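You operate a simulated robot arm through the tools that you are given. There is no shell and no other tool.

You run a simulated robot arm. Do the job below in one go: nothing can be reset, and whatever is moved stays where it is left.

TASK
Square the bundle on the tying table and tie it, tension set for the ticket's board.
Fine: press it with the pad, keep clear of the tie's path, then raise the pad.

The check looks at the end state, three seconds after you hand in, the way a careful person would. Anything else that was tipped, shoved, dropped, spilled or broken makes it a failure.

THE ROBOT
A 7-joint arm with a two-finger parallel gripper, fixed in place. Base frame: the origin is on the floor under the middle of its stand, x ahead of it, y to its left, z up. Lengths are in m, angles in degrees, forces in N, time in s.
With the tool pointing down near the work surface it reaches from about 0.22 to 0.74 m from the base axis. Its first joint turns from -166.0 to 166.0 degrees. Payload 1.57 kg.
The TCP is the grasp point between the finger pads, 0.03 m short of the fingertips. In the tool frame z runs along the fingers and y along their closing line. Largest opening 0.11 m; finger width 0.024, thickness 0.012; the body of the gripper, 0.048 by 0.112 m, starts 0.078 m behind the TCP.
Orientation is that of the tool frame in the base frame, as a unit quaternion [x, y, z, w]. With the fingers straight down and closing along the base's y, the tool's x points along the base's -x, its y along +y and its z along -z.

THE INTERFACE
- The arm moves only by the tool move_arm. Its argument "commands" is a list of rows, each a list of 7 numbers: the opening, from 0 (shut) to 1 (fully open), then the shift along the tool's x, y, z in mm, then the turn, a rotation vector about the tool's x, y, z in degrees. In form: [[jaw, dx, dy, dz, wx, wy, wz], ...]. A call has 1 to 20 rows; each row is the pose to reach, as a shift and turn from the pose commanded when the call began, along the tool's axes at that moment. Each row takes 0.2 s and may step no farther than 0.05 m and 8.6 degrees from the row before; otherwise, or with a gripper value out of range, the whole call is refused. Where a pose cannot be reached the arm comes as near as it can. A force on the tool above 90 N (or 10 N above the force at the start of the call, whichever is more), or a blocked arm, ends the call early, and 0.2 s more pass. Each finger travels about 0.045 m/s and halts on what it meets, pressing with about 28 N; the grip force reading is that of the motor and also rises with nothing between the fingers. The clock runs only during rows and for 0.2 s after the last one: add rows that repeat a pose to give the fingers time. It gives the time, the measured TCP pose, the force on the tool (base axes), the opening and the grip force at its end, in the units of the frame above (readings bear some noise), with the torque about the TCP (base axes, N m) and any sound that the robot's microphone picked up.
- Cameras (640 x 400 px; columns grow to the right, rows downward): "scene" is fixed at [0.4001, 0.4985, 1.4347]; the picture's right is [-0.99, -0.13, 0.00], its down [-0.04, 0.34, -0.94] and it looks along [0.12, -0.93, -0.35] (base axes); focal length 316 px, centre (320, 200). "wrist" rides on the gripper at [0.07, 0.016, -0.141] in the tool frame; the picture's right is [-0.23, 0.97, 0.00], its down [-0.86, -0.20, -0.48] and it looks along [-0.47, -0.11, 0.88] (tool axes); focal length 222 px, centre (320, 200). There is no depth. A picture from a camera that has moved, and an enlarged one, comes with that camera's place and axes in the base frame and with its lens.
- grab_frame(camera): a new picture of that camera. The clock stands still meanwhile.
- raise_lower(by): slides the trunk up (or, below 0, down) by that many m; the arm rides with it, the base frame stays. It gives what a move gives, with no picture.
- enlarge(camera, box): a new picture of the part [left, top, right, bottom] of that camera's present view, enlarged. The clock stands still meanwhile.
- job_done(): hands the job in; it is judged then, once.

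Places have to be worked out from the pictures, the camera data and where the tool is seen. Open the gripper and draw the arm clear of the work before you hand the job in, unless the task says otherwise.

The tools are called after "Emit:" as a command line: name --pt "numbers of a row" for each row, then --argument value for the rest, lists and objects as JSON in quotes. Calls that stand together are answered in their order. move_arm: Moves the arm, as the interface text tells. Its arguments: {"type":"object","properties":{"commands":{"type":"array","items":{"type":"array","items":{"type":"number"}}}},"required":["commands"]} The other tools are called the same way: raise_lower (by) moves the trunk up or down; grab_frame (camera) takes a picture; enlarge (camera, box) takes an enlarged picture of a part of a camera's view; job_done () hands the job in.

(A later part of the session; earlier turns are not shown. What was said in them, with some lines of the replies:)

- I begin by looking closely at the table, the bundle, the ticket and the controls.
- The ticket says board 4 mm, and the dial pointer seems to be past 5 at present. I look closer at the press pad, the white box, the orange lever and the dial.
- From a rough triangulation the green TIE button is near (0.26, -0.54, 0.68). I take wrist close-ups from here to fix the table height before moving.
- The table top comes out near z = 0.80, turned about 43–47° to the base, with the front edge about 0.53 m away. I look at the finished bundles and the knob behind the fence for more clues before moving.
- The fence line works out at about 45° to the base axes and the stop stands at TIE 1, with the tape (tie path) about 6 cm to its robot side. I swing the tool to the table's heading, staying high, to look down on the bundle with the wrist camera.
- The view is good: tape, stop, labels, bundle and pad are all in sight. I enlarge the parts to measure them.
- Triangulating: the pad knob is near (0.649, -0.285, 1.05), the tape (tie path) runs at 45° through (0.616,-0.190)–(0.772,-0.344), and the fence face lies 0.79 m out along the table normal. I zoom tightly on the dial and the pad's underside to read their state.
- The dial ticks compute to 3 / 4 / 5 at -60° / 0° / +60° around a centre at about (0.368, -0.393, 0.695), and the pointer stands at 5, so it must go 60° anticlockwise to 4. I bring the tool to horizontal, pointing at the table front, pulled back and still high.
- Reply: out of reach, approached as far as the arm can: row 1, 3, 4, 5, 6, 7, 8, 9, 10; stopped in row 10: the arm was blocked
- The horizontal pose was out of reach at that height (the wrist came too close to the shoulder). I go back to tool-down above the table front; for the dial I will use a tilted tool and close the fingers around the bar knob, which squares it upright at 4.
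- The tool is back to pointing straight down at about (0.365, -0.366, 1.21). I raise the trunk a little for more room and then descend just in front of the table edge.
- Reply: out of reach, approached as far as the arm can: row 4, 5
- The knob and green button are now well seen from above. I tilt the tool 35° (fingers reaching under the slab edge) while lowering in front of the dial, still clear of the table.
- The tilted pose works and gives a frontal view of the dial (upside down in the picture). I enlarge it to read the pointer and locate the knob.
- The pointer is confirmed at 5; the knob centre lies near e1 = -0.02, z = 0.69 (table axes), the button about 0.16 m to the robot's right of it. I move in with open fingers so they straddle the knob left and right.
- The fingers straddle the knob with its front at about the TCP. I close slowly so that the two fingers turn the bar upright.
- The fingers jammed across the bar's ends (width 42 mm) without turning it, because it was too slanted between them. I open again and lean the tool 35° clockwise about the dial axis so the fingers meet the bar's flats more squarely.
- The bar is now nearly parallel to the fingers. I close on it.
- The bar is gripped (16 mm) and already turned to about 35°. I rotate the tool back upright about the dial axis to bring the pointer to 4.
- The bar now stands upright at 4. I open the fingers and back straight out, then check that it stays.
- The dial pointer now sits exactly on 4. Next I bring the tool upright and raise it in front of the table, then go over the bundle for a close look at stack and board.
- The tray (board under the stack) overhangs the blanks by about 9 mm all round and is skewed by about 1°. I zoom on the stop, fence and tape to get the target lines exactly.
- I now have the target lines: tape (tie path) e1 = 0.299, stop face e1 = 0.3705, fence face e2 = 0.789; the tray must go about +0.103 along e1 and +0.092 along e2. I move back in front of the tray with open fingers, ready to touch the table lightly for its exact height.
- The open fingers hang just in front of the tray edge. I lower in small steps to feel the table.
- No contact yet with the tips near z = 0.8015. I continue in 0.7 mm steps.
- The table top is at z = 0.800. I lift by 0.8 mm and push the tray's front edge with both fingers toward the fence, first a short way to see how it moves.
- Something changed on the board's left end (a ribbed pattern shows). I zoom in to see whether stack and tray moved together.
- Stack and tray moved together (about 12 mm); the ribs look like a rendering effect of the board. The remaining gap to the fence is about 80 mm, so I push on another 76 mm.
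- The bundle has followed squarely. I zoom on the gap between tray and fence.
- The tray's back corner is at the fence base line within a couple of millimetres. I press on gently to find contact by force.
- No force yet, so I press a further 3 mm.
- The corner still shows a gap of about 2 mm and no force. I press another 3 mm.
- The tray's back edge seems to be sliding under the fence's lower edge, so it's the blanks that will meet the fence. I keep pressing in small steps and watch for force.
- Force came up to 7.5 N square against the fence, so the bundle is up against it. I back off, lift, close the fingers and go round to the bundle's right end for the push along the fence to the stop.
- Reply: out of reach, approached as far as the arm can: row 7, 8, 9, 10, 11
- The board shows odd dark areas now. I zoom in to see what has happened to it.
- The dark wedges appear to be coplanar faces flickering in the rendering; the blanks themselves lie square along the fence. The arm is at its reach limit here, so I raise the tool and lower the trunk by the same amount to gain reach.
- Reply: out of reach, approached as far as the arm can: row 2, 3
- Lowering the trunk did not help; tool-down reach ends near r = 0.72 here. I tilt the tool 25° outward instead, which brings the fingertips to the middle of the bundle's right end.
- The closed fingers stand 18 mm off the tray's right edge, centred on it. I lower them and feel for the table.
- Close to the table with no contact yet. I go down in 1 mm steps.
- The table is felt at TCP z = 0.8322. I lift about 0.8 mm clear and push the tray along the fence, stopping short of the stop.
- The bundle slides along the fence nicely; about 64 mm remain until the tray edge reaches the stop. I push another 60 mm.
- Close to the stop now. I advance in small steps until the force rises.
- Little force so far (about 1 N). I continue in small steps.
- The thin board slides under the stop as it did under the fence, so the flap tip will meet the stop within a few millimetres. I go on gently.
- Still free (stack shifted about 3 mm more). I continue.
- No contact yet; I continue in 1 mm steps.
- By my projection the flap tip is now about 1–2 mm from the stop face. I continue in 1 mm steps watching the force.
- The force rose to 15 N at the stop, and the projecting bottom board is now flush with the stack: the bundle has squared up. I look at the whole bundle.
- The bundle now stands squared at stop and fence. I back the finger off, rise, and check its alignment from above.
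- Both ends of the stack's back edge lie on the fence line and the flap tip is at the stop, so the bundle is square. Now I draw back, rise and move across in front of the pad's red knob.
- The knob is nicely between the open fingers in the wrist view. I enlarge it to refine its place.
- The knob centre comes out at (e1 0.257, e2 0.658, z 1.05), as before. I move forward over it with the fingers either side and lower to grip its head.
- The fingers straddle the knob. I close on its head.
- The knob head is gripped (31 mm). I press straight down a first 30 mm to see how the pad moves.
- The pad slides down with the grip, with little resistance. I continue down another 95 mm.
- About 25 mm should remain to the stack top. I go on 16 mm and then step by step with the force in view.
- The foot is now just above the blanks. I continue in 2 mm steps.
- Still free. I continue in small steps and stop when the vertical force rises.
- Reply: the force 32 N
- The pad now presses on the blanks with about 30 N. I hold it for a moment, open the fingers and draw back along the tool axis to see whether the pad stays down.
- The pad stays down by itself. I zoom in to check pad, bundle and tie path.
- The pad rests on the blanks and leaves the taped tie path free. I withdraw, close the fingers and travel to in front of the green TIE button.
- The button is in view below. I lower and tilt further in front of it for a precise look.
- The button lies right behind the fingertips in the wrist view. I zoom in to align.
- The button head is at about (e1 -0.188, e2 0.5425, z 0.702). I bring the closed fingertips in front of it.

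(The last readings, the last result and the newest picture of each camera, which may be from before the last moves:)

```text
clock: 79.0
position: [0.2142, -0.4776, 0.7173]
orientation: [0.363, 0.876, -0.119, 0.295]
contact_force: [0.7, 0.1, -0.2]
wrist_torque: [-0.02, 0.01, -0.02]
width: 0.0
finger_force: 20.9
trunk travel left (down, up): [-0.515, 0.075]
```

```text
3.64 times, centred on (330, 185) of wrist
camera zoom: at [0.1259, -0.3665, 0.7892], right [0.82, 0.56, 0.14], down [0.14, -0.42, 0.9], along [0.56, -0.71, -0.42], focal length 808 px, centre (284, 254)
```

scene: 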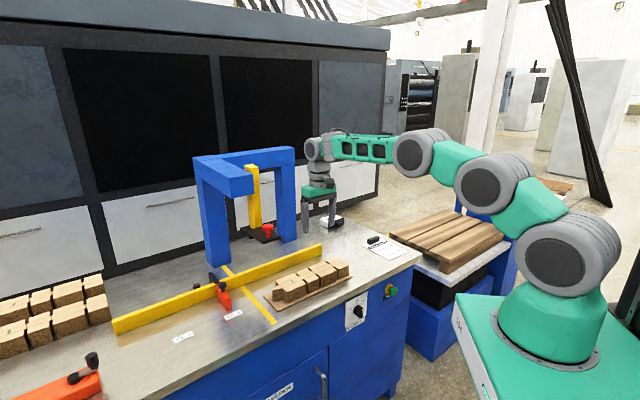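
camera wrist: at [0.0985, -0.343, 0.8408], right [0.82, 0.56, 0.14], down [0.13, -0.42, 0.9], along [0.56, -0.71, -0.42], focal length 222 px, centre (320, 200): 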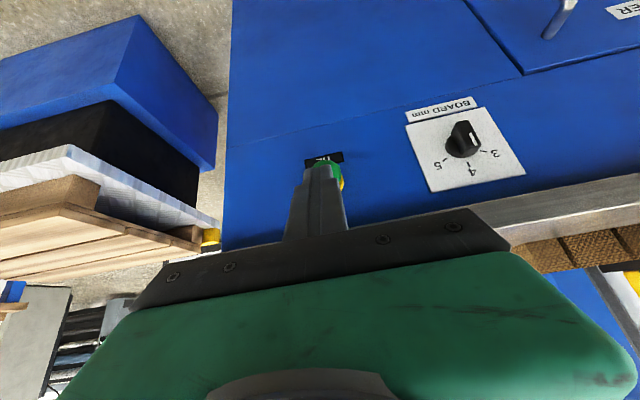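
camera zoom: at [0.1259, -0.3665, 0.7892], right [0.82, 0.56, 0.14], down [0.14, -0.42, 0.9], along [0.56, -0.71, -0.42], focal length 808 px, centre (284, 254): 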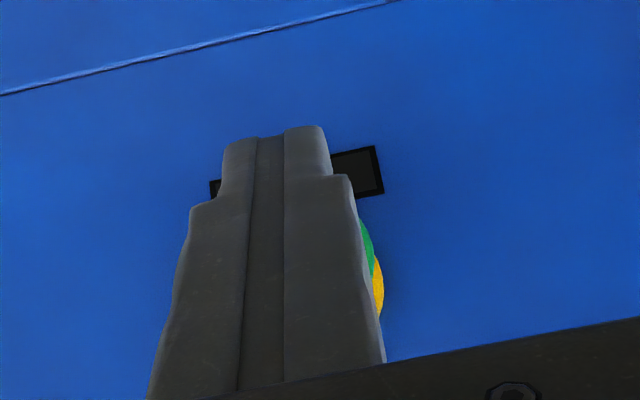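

Against the scene view the fingertip would land about 5 mm low, so I raise 4 mm and then advance toward the button.

Emit:
move_arm --pt "0 -2.4 0 -3.2 0 0 0" --pt "0 -10.4 0 2.8 0 0 0" --pt "0 -16.8 0 7.7 0 0 0" --pt "0 -19.9 0 10.1 0 0 0" --pt "0 -22.3 0 11.9 0 0 0" --pt "0 -22.3 0 11.9 0 0 0"

Emit:
enlarge --camera "scene" --box '[360, 265, 420, 310]'

```text
clock: 80.4
position: [0.2319, -0.4957, 0.7225]
orientation: [0.363, 0.876, -0.118, 0.294]
contact_force: [-2.1, 1.5, 0.1]
wrist_torque: [0.07, 0.02, 0.03]
width: 0.0002
finger_force: 21.1
trunk travel left (down, up): [-0.515, 0.075]
```

```text
8.89 times, centred on (390, 288) of scene
camera zoom: at [0.4001, 0.4985, 1.4347], right [-0.99, -0.13, 0.0], down [-0.04, 0.34, -0.94], along [0.12, -0.93, -0.35], focal length 2813 px, centre (-302, -578)
```

zoom: 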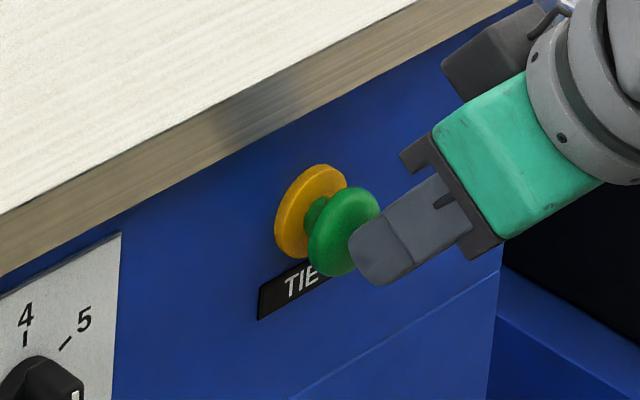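

The tip touches the button (2.6 N, head slightly moved in). I press it further in.

Emit:
move_arm --pt "0 -2.4 0 1.8 0 0 0" --pt "0 -4.8 0 3.6 0 0 0" --pt "0 -6.4 0 4.8 0 0 0" --pt "0 -6.4 0 4.8 0 0 0"

Emit:
enlarge --camera "scene" --box '[360, 265, 420, 310]'

Emit:
enlarge --camera "scene" --box '[190, 200, 330, 320]'

```text
clock: 81.4
position: [0.2351, -0.4997, 0.7235]
orientation: [0.365, 0.876, -0.119, 0.293]
contact_force: [-17.5, 13.8, 3.8]
wrist_torque: [0.1, 0.3, -0.04]
width: 0.0001
finger_force: 21.5
trunk travel left (down, up): [-0.515, 0.075]
heard: click
```

```text
8.89 times, centred on (390, 288) of scene
camera zoom: at [0.4001, 0.4985, 1.4347], right [-0.99, -0.13, 0.0], down [-0.04, 0.34, -0.94], along [0.12, -0.93, -0.35], focal length 2813 px, centre (-302, -578)
```

zoom: 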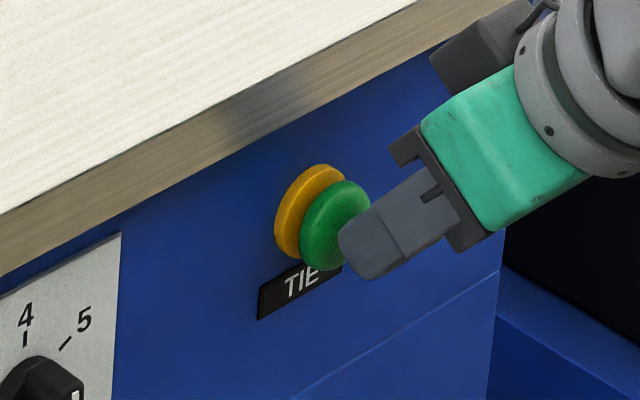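

```text
3.33 times, centred on (260, 260) of scene
camera zoom: at [0.4001, 0.4985, 1.4347], right [-0.99, -0.13, 0.0], down [-0.04, 0.34, -0.94], along [0.12, -0.93, -0.35], focal length 1055 px, centre (520, 0)
```

zoom: 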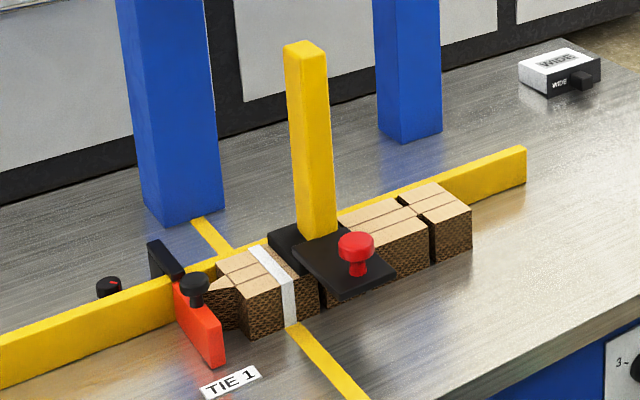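

A click was heard and a white tie now lies round the bundle on the tie path. I release the button and back away, then inspect the tie.

Emit:
move_arm --pt "0 8 0 -6 0 0 0" --pt "0 24 0 -18 0 0 0" --pt "0 40 0 -50 0 0 0" --pt "0 55 0 -80 0 0 0" --pt "0 55 0 -80 0 0 0"

Emit:
enlarge --camera "scene" --box '[220, 250, 300, 310]'

Emit:
enlarge --camera "scene" --box '[340, 260, 440, 330]'

Emit:
grab_frame --camera "scene"

```text
clock: 82.6
position: [0.1715, -0.4371, 0.7527]
orientation: [0.363, 0.876, -0.12, 0.295]
contact_force: [0.6, 0.2, -0.4]
wrist_torque: [-0.03, 0.0, 0.0]
width: 0.0001
finger_force: 20.9
trunk travel left (down, up): [-0.515, 0.075]
```

```text
6.67 times, centred on (260, 280) of scene
camera zoom: at [0.4001, 0.4985, 1.4347], right [-0.99, -0.13, 0.0], down [-0.04, 0.34, -0.94], along [0.12, -0.93, -0.35], focal length 2110 px, centre (720, -333)
```

zoom: 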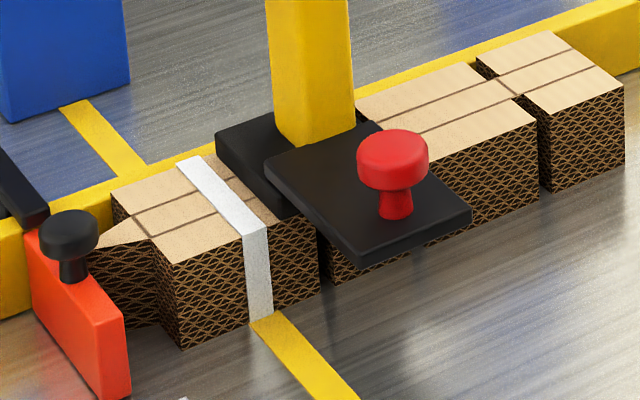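

```text
5.71 times, centred on (390, 295) of scene
camera zoom: at [0.4001, 0.4985, 1.4347], right [-0.99, -0.13, 0.0], down [-0.04, 0.34, -0.94], along [0.12, -0.93, -0.35], focal length 1808 px, centre (-80, -343)
```

zoom: 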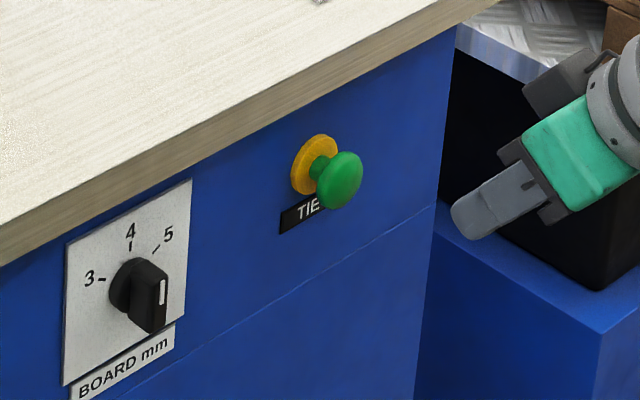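

```text
taken
```

scene: 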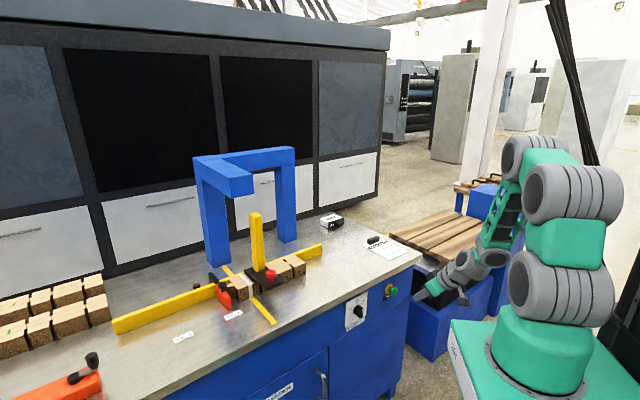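

The tie sits cleanly on the path, the button has sprung back and the dial is still at 4. Now I return the same way to the pad's knob to raise it.

Emit:
move_arm --pt "0 -36 0 -18 0 3 0" --pt "0 -73 0 -36 0 6 0" --pt "0 -109 0 -54 0 9 0" --pt "0 -145 0 -72 0 12 0" --pt "0 -145 0 -72 0 12 0"

Emit:
move_arm --pt "0 -8 38 -3 0 0 0" --pt "0 -15 76 -6 0 0 0" --pt "0 -23 114 -9 0 0 0" --pt "0 -31 152 -12 0 0 0" --pt "0 -40 190 -14.5 0 0 0" --pt "0 -46 227 -17 0 0 0" --pt "0 -53 265 -19 0 0 0" --pt "0.2 -59 302 -21.5 0 0 0" --pt "0.4 -66 340 -24 0 0 0" --pt "0.6 -84 376 -28 0 0 0" --pt "0.6 -101 411 -32 0 0 0" --pt "0.6 -118 446 -36 0 0 0" --pt "0.6 -118 446 -36 0 0 0"

Emit:
grab_frame --camera "wrist"

Emit:
enlarge --camera "wrist" --box '[230, 110, 430, 230]'

```text
clock: 83.8
position: [0.2232, -0.4876, 0.8991]
orientation: [0.374, 0.902, -0.081, 0.201]
contact_force: [-0.2, 0.5, 0.2]
wrist_torque: [0.0, -0.01, -0.02]
width: 0.0
finger_force: 21.0
trunk travel left (down, up): [-0.515, 0.075]
```

```text
clock: 86.6
position: [0.6029, -0.237, 0.9833]
orientation: [0.373, 0.902, -0.08, 0.201]
contact_force: [0.4, 0.6, 0.3]
wrist_torque: [-0.05, 0.01, 0.02]
width: 0.0661
finger_force: 0.1
trunk travel left (down, up): [-0.515, 0.075]
```

```text
taken
camera wrist: at [0.527, -0.1379, 1.0823], right [0.83, 0.54, 0.1], down [0.26, -0.55, 0.79], along [0.49, -0.64, -0.6], focal length 222 px, centre (320, 200)
```

wrist: 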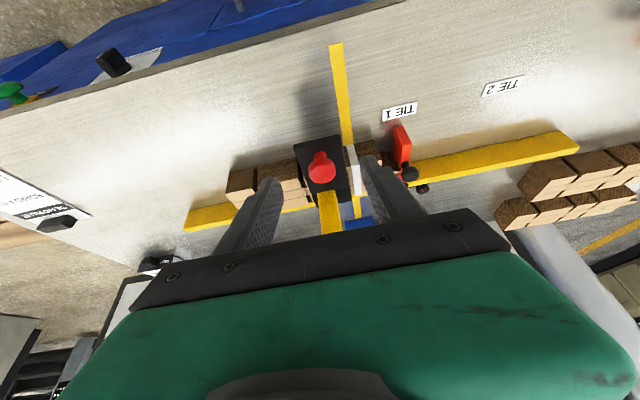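

```text
3.20 times, centred on (330, 170) of wrist
camera zoom: at [0.527, -0.1379, 1.0823], right [0.83, 0.54, 0.1], down [0.26, -0.55, 0.79], along [0.49, -0.64, -0.6], focal length 711 px, centre (288, 296)
```

zoom: 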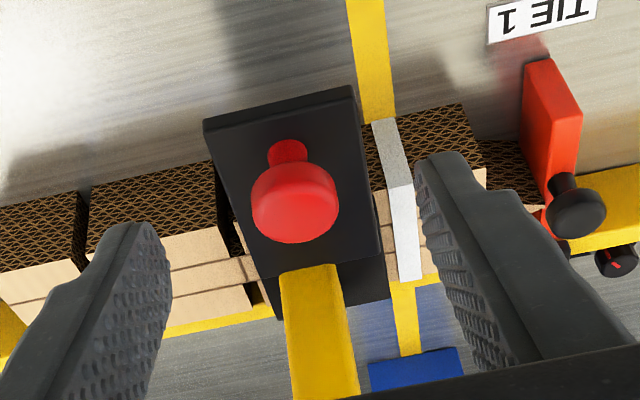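

The knob with the pad down lies between the open fingers again. I advance along the tool axis to straddle its head.

Emit:
move_arm --pt "0.6 -10 -2 20 0 0 0" --pt "0.6 -16 -3.1 45 0 0 0" --pt "0.6 -20 -3.1 70 0 0 0" --pt "0.6 -23.1 -3.1 92.7 0 0 0" --pt "0.6 -23.1 -3.1 92.7 0 0 0"

Emit:
enlarge --camera "wrist" --box '[230, 110, 430, 250]'

Emit:
enlarge --camera "scene" --box '[220, 230, 310, 310]'

```text
clock: 87.8
position: [0.6437, -0.2825, 0.9093]
orientation: [0.373, 0.902, -0.081, 0.201]
contact_force: [-0.8, 0.7, 0.3]
wrist_torque: [0.05, -0.01, 0.0]
width: 0.0659
finger_force: 0.0
trunk travel left (down, up): [-0.515, 0.075]
```

```text
2.86 times, centred on (330, 180) of wrist
camera zoom: at [0.568, -0.1829, 1.0075], right [0.83, 0.54, 0.1], down [0.26, -0.55, 0.79], along [0.49, -0.64, -0.6], focal length 635 px, centre (291, 257)
```

zoom: 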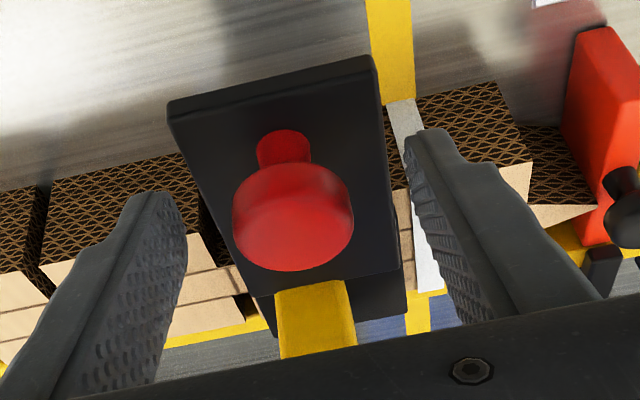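

```text
5.00 times, centred on (265, 270) of scene
camera zoom: at [0.4001, 0.4985, 1.4347], right [-0.99, -0.13, 0.0], down [-0.04, 0.34, -0.94], along [0.12, -0.93, -0.35], focal length 1582 px, centre (595, -150)
```

zoom: 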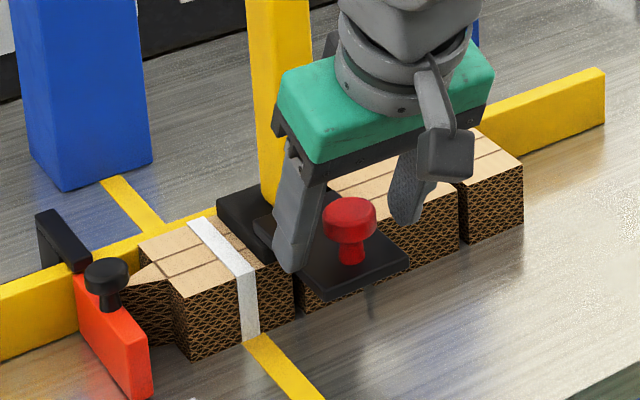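

The fingers are centred on the knob head. I close and grip it.

Emit:
move_arm --pt "0.5 0 0 0 0 0 0" --pt "0.4 0 0 0 0 0 0" --pt "0.3 0 0 0 0 0 0" --pt "0.2 0 0 0 0 0 0" --pt "0.1 0 0 0 0 0 0" --pt "0.0 0 0 0 0 0 0" --pt "0.0 0 0 0 0 0 0"

Emit:
move_arm --pt "0 -2.1 0 -4.5 0 0 0" --pt "0 -4.2 0 -9 0 0 0" --pt "0 -8.4 0 -18.1 0 0 0" --pt "0 -12.7 0 -27.2 0 0 0" --pt "0 -12.7 0 -27.2 0 0 0"

Emit:
enlarge --camera "scene" --box '[200, 200, 320, 310]'

```text
clock: 89.4
position: [0.6426, -0.2822, 0.909]
orientation: [0.373, 0.902, -0.081, 0.202]
contact_force: [0.9, 0.8, -0.1]
wrist_torque: [-0.09, 0.02, 0.05]
width: 0.0316
finger_force: 40.6
trunk travel left (down, up): [-0.515, 0.075]
```

```text
clock: 90.6
position: [0.6429, -0.2817, 0.9386]
orientation: [0.374, 0.902, -0.081, 0.201]
contact_force: [3.4, 0.4, -4.5]
wrist_torque: [0.21, 0.29, 0.04]
width: 0.0315
finger_force: 40.1
trunk travel left (down, up): [-0.515, 0.075]
```

```text
3.64 times, centred on (260, 255) of scene
camera zoom: at [0.4001, 0.4985, 1.4347], right [-0.99, -0.13, 0.0], down [-0.04, 0.34, -0.94], along [0.12, -0.93, -0.35], focal length 1151 px, centre (538, 0)
```

zoom: 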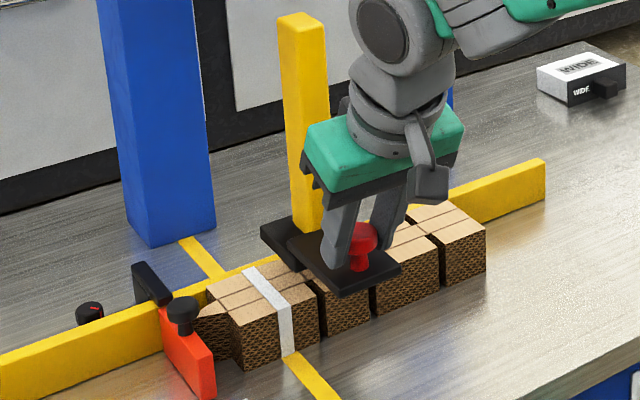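

The pad rises with the grip. I lift it on to its original height.

Emit:
move_arm --pt "0 -4.2 0 -9 0 0 0" --pt "0 -8.4 0 -18.1 0 0 0" --pt "0 -12.6 0 -27.1 0 0 0" --pt "0 -16.8 0 -36.1 0 0 0" --pt "0 -21 0 -45.1 0 0 0" --pt "0 -25.2 0 -54.2 0 0 0" --pt "0 -29.4 0 -63.2 0 0 0" --pt "0 -33.6 0 -72.2 0 0 0" --pt "0 -37.8 0 -81.2 0 0 0" --pt "0 -42 0 -90.3 0 0 0" --pt "0 -46.2 0 -99.3 0 0 0" --pt "0 -50.4 0 -108.3 0 0 0" --pt "0 -50.4 0 -108.3 0 0 0"

Emit:
enlarge --camera "scene" --box '[180, 130, 340, 310]'

```text
clock: 93.4
position: [0.644, -0.281, 1.058]
orientation: [0.374, 0.902, -0.081, 0.201]
contact_force: [6.7, 0.7, -4.6]
wrist_torque: [-0.16, -0.04, 0.08]
width: 0.0313
finger_force: 40.5
trunk travel left (down, up): [-0.515, 0.075]
```

```text
2.22 times, centred on (260, 220) of scene
camera zoom: at [0.4001, 0.4985, 1.4347], right [-0.99, -0.13, 0.0], down [-0.04, 0.34, -0.94], along [0.12, -0.93, -0.35], focal length 703 px, centre (453, 156)
```

zoom: 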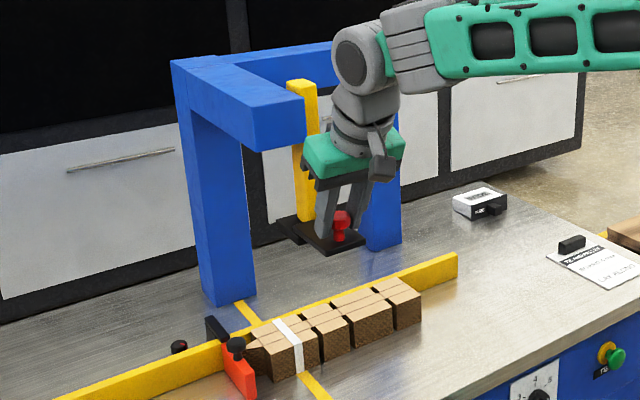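

The pad is up within about 2 mm of its start; I add the last 2 mm, then release and withdraw along the tool axis.

Emit:
move_arm --pt "0 -0.42 0 -0.9 0 0 0" --pt "0 -0.84 0 -1.8 0 0 0" --pt "0 -0.84 0 -1.8 0 0 0"

Emit:
move_arm --pt "0.3 0 0 0 0 0 0" --pt "0.45 0 0 0 0 0 0" --pt "0.6 0 0 0 0 0 0" --pt "0.6 0 0 0 0 0 0"

Emit:
enlarge --camera "scene" --box '[200, 140, 320, 260]'

```text
clock: 94.2
position: [0.6429, -0.2812, 1.0599]
orientation: [0.374, 0.902, -0.081, 0.201]
contact_force: [7.7, 0.7, -4.2]
wrist_torque: [0.1, 0.15, -0.02]
width: 0.0317
finger_force: 40.0
trunk travel left (down, up): [-0.515, 0.075]
```

```text
clock: 95.2
position: [0.6415, -0.2816, 1.0588]
orientation: [0.373, 0.902, -0.081, 0.201]
contact_force: [-0.1, 0.2, -0.5]
wrist_torque: [-0.03, 0.02, -0.04]
width: 0.066
finger_force: 0.0
trunk travel left (down, up): [-0.515, 0.075]
```

```text
3.33 times, centred on (260, 200) of scene
camera zoom: at [0.4001, 0.4985, 1.4347], right [-0.99, -0.13, 0.0], down [-0.04, 0.34, -0.94], along [0.12, -0.93, -0.35], focal length 1055 px, centre (520, 200)
```

zoom: 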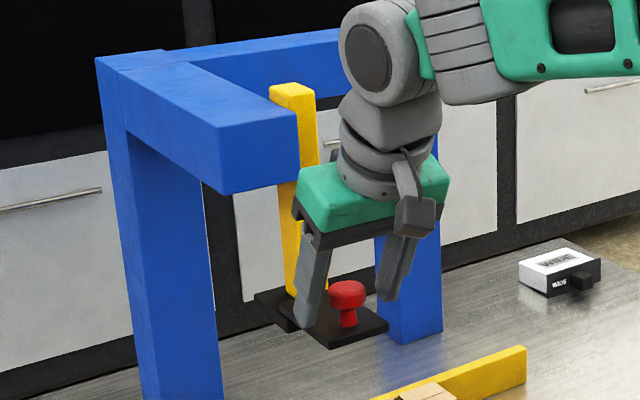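

The pad holds its raised position after release. I withdraw clear of it and of the table.

Emit:
move_arm --pt "0.6 0 0 -20 0 0 0" --pt "0.6 10 0 -40 0 0 0" --pt "0.6 40 0 -60 0 0 0" --pt "0.6 75 -10 -75 0 0 0" --pt "0.6 100 -40 -85 0 0 0" --pt "0.6 110 -80 -90 0 0 0" --pt "0.6 115 -120 -95 0 0 0" --pt "0.6 115 -160 -95 0 0 0" --pt "0.6 115 -200 -95 0 0 0" --pt "0.6 115 -200 -95 0 0 0"

Emit:
grab_frame --camera "scene"

Emit:
enlarge --camera "scene" --box '[190, 140, 350, 320]'

Emit:
grab_frame --camera "wrist"

```text
clock: 97.4
position: [0.3977, -0.323, 1.0953]
orientation: [0.374, 0.902, -0.081, 0.201]
contact_force: [0.3, 1.3, -0.3]
wrist_torque: [-0.03, 0.0, 0.0]
width: 0.0659
finger_force: 0.0
trunk travel left (down, up): [-0.515, 0.075]
```

```text
taken
```

scene: 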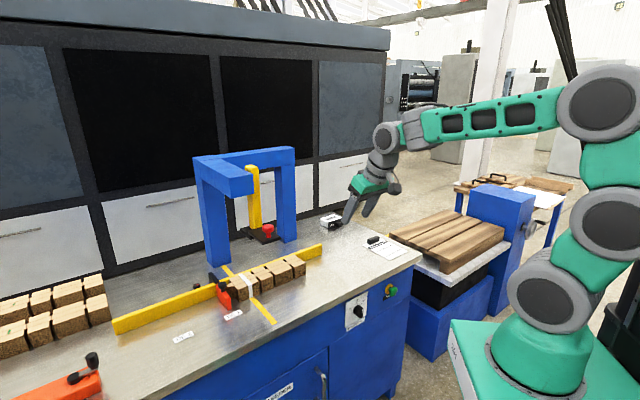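

```text
2.22 times, centred on (270, 230) of scene
camera zoom: at [0.4001, 0.4985, 1.4347], right [-0.99, -0.13, 0.0], down [-0.04, 0.34, -0.94], along [0.12, -0.93, -0.35], focal length 703 px, centre (431, 133)
```

zoom: 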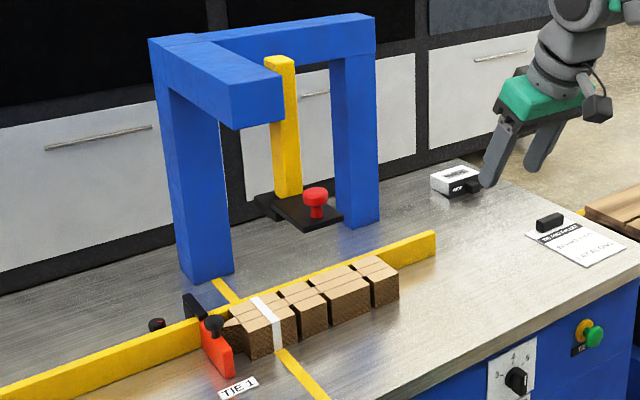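

```text
taken
camera wrist: at [0.322, -0.2236, 1.1947], right [0.83, 0.54, 0.1], down [0.26, -0.55, 0.79], along [0.49, -0.64, -0.6], focal length 222 px, centre (320, 200)
```

wrist: 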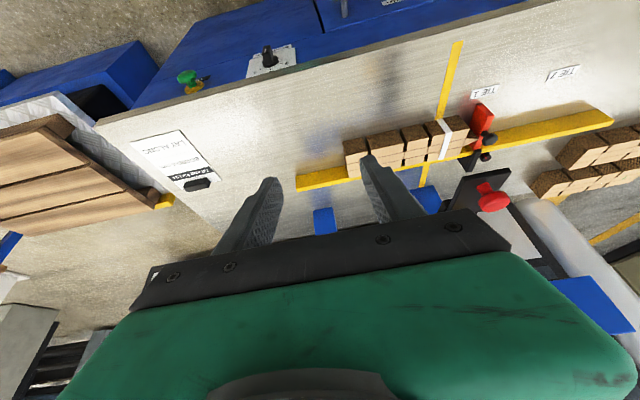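

I make final close checks: pad height against the first picture, dial, tie and bundle alignment.

Emit:
enlarge --camera "scene" --box '[230, 210, 300, 254]'

Emit:
enlarge --camera "scene" --box '[205, 250, 315, 320]'

Emit:
enlarge --camera "scene" --box '[342, 280, 406, 330]'

Emit:
enlarge --camera "wrist" --box '[330, 70, 530, 200]'

```text
9.09 times, centred on (265, 232) of scene
camera zoom: at [0.4001, 0.4985, 1.4347], right [-0.99, -0.13, 0.0], down [-0.04, 0.34, -0.94], along [0.12, -0.93, -0.35], focal length 2877 px, centre (820, -91)
```

zoom: 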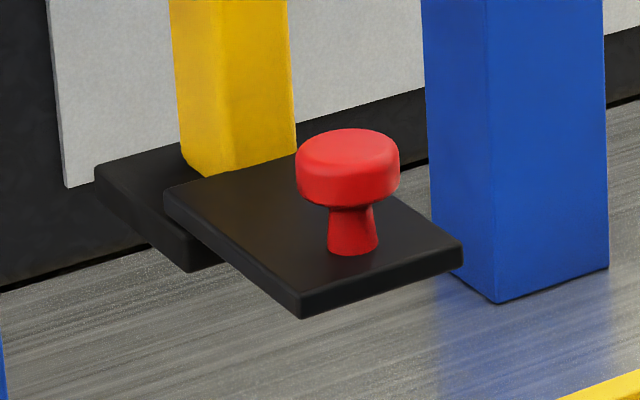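

```text
5.71 times, centred on (260, 285) of scene
camera zoom: at [0.4001, 0.4985, 1.4347], right [-0.99, -0.13, 0.0], down [-0.04, 0.34, -0.94], along [0.12, -0.93, -0.35], focal length 1808 px, centre (663, -286)
```

zoom: 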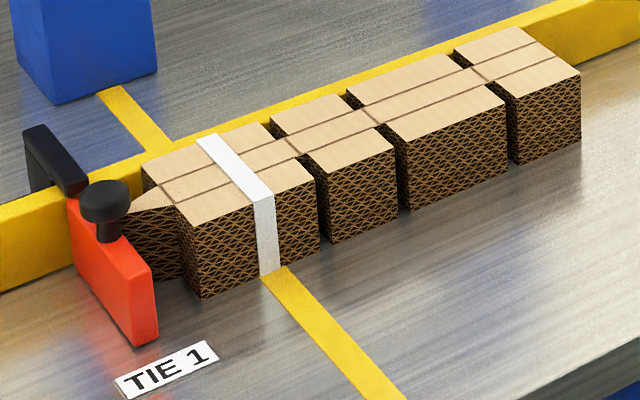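

```text
8.00 times, centred on (374, 305) of scene
camera zoom: at [0.4001, 0.4985, 1.4347], right [-0.99, -0.13, 0.0], down [-0.04, 0.34, -0.94], along [0.12, -0.93, -0.35], focal length 2531 px, centre (-112, -640)
```

zoom: 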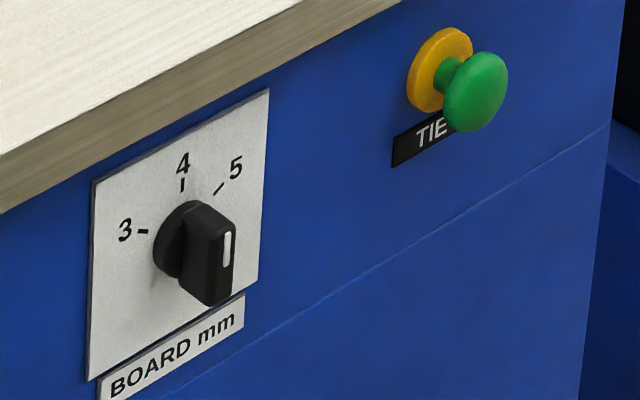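

```text
3.08 times, centred on (430, 135) of wrist
camera zoom: at [0.322, -0.2236, 1.1947], right [0.83, 0.54, 0.1], down [0.26, -0.55, 0.79], along [0.49, -0.64, -0.6], focal length 684 px, centre (-18, 400)
```

zoom: 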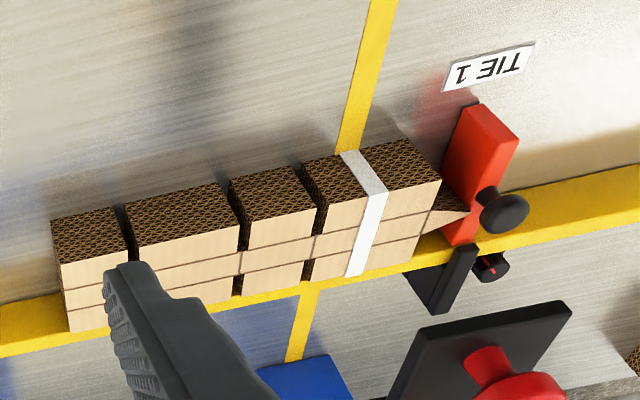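

Everything checks out: tie on the path, bundle square at fence and stop, dial at 4, pad raised to its start height, nothing else moved. I open the gripper fully and draw the arm a little further clear.

Emit:
move_arm --pt "0.8 10 -20 -10 0 0 0" --pt "1 20 -40 -20 0 0 0" --pt "1 20 -60 -30 0 0 0" --pt "1 20 -60 -30 0 0 0" --pt "1 20 -60 -30 0 0 0"

Emit:
grab_frame --camera "scene"

```text
clock: 98.6
position: [0.3352, -0.3419, 1.1154]
orientation: [0.373, 0.902, -0.08, 0.2]
contact_force: [0.7, -0.4, 0.8]
wrist_torque: [0.01, 0.02, 0.01]
width: 0.1097
finger_force: 0.1
trunk travel left (down, up): [-0.515, 0.075]
```

```text
taken
```

scene: 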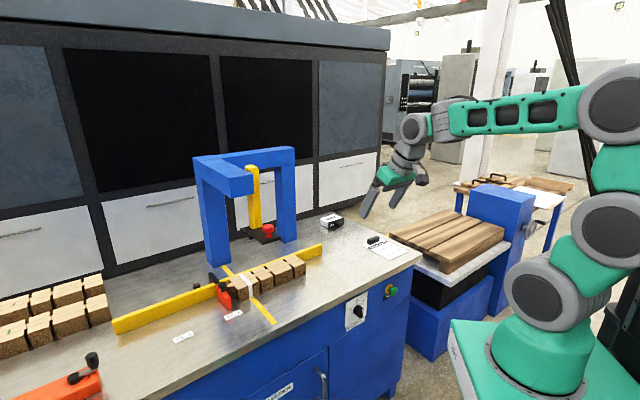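

The arm is clear with the gripper open. The bundle is squared and tied with the dial at 4 mm, and the pad is raised, so I hand the job in.

Emit:
job_done

```text
The job is handed in.
```

The bundle is squared, tied once at the TIE 1 stop with the dial set for the ticket's 4 mm board, and the job is handed in. I don't have the result of the check.

- **Tension:** the dial was standing at 5. I turned it to 4, and the last pictures still show it there.
- **Bundle:** it sits flush along the fence with its flap tip at the stop. A board that stuck out under the stack at the start was no longer visible once the bundle met the stop; I take that as the stack squaring up, but I did not confirm it.
- **Tie:** I pressed the pad down with about 30 N, and it stayed down on its own. The arm was off at the TIE button when I pressed it. The button clicked, and a white tie now lies round the bundle on the taped path.
- **Pad:** it is raised again to within about 2 mm of where it started.

The table also has a TIE 2 mark, but your instructions mention only one tie, so I made one and left the stop at TIE 1.

Nothing else looked moved or damaged in the last pictures. The arm is clear of the work with the gripper open.
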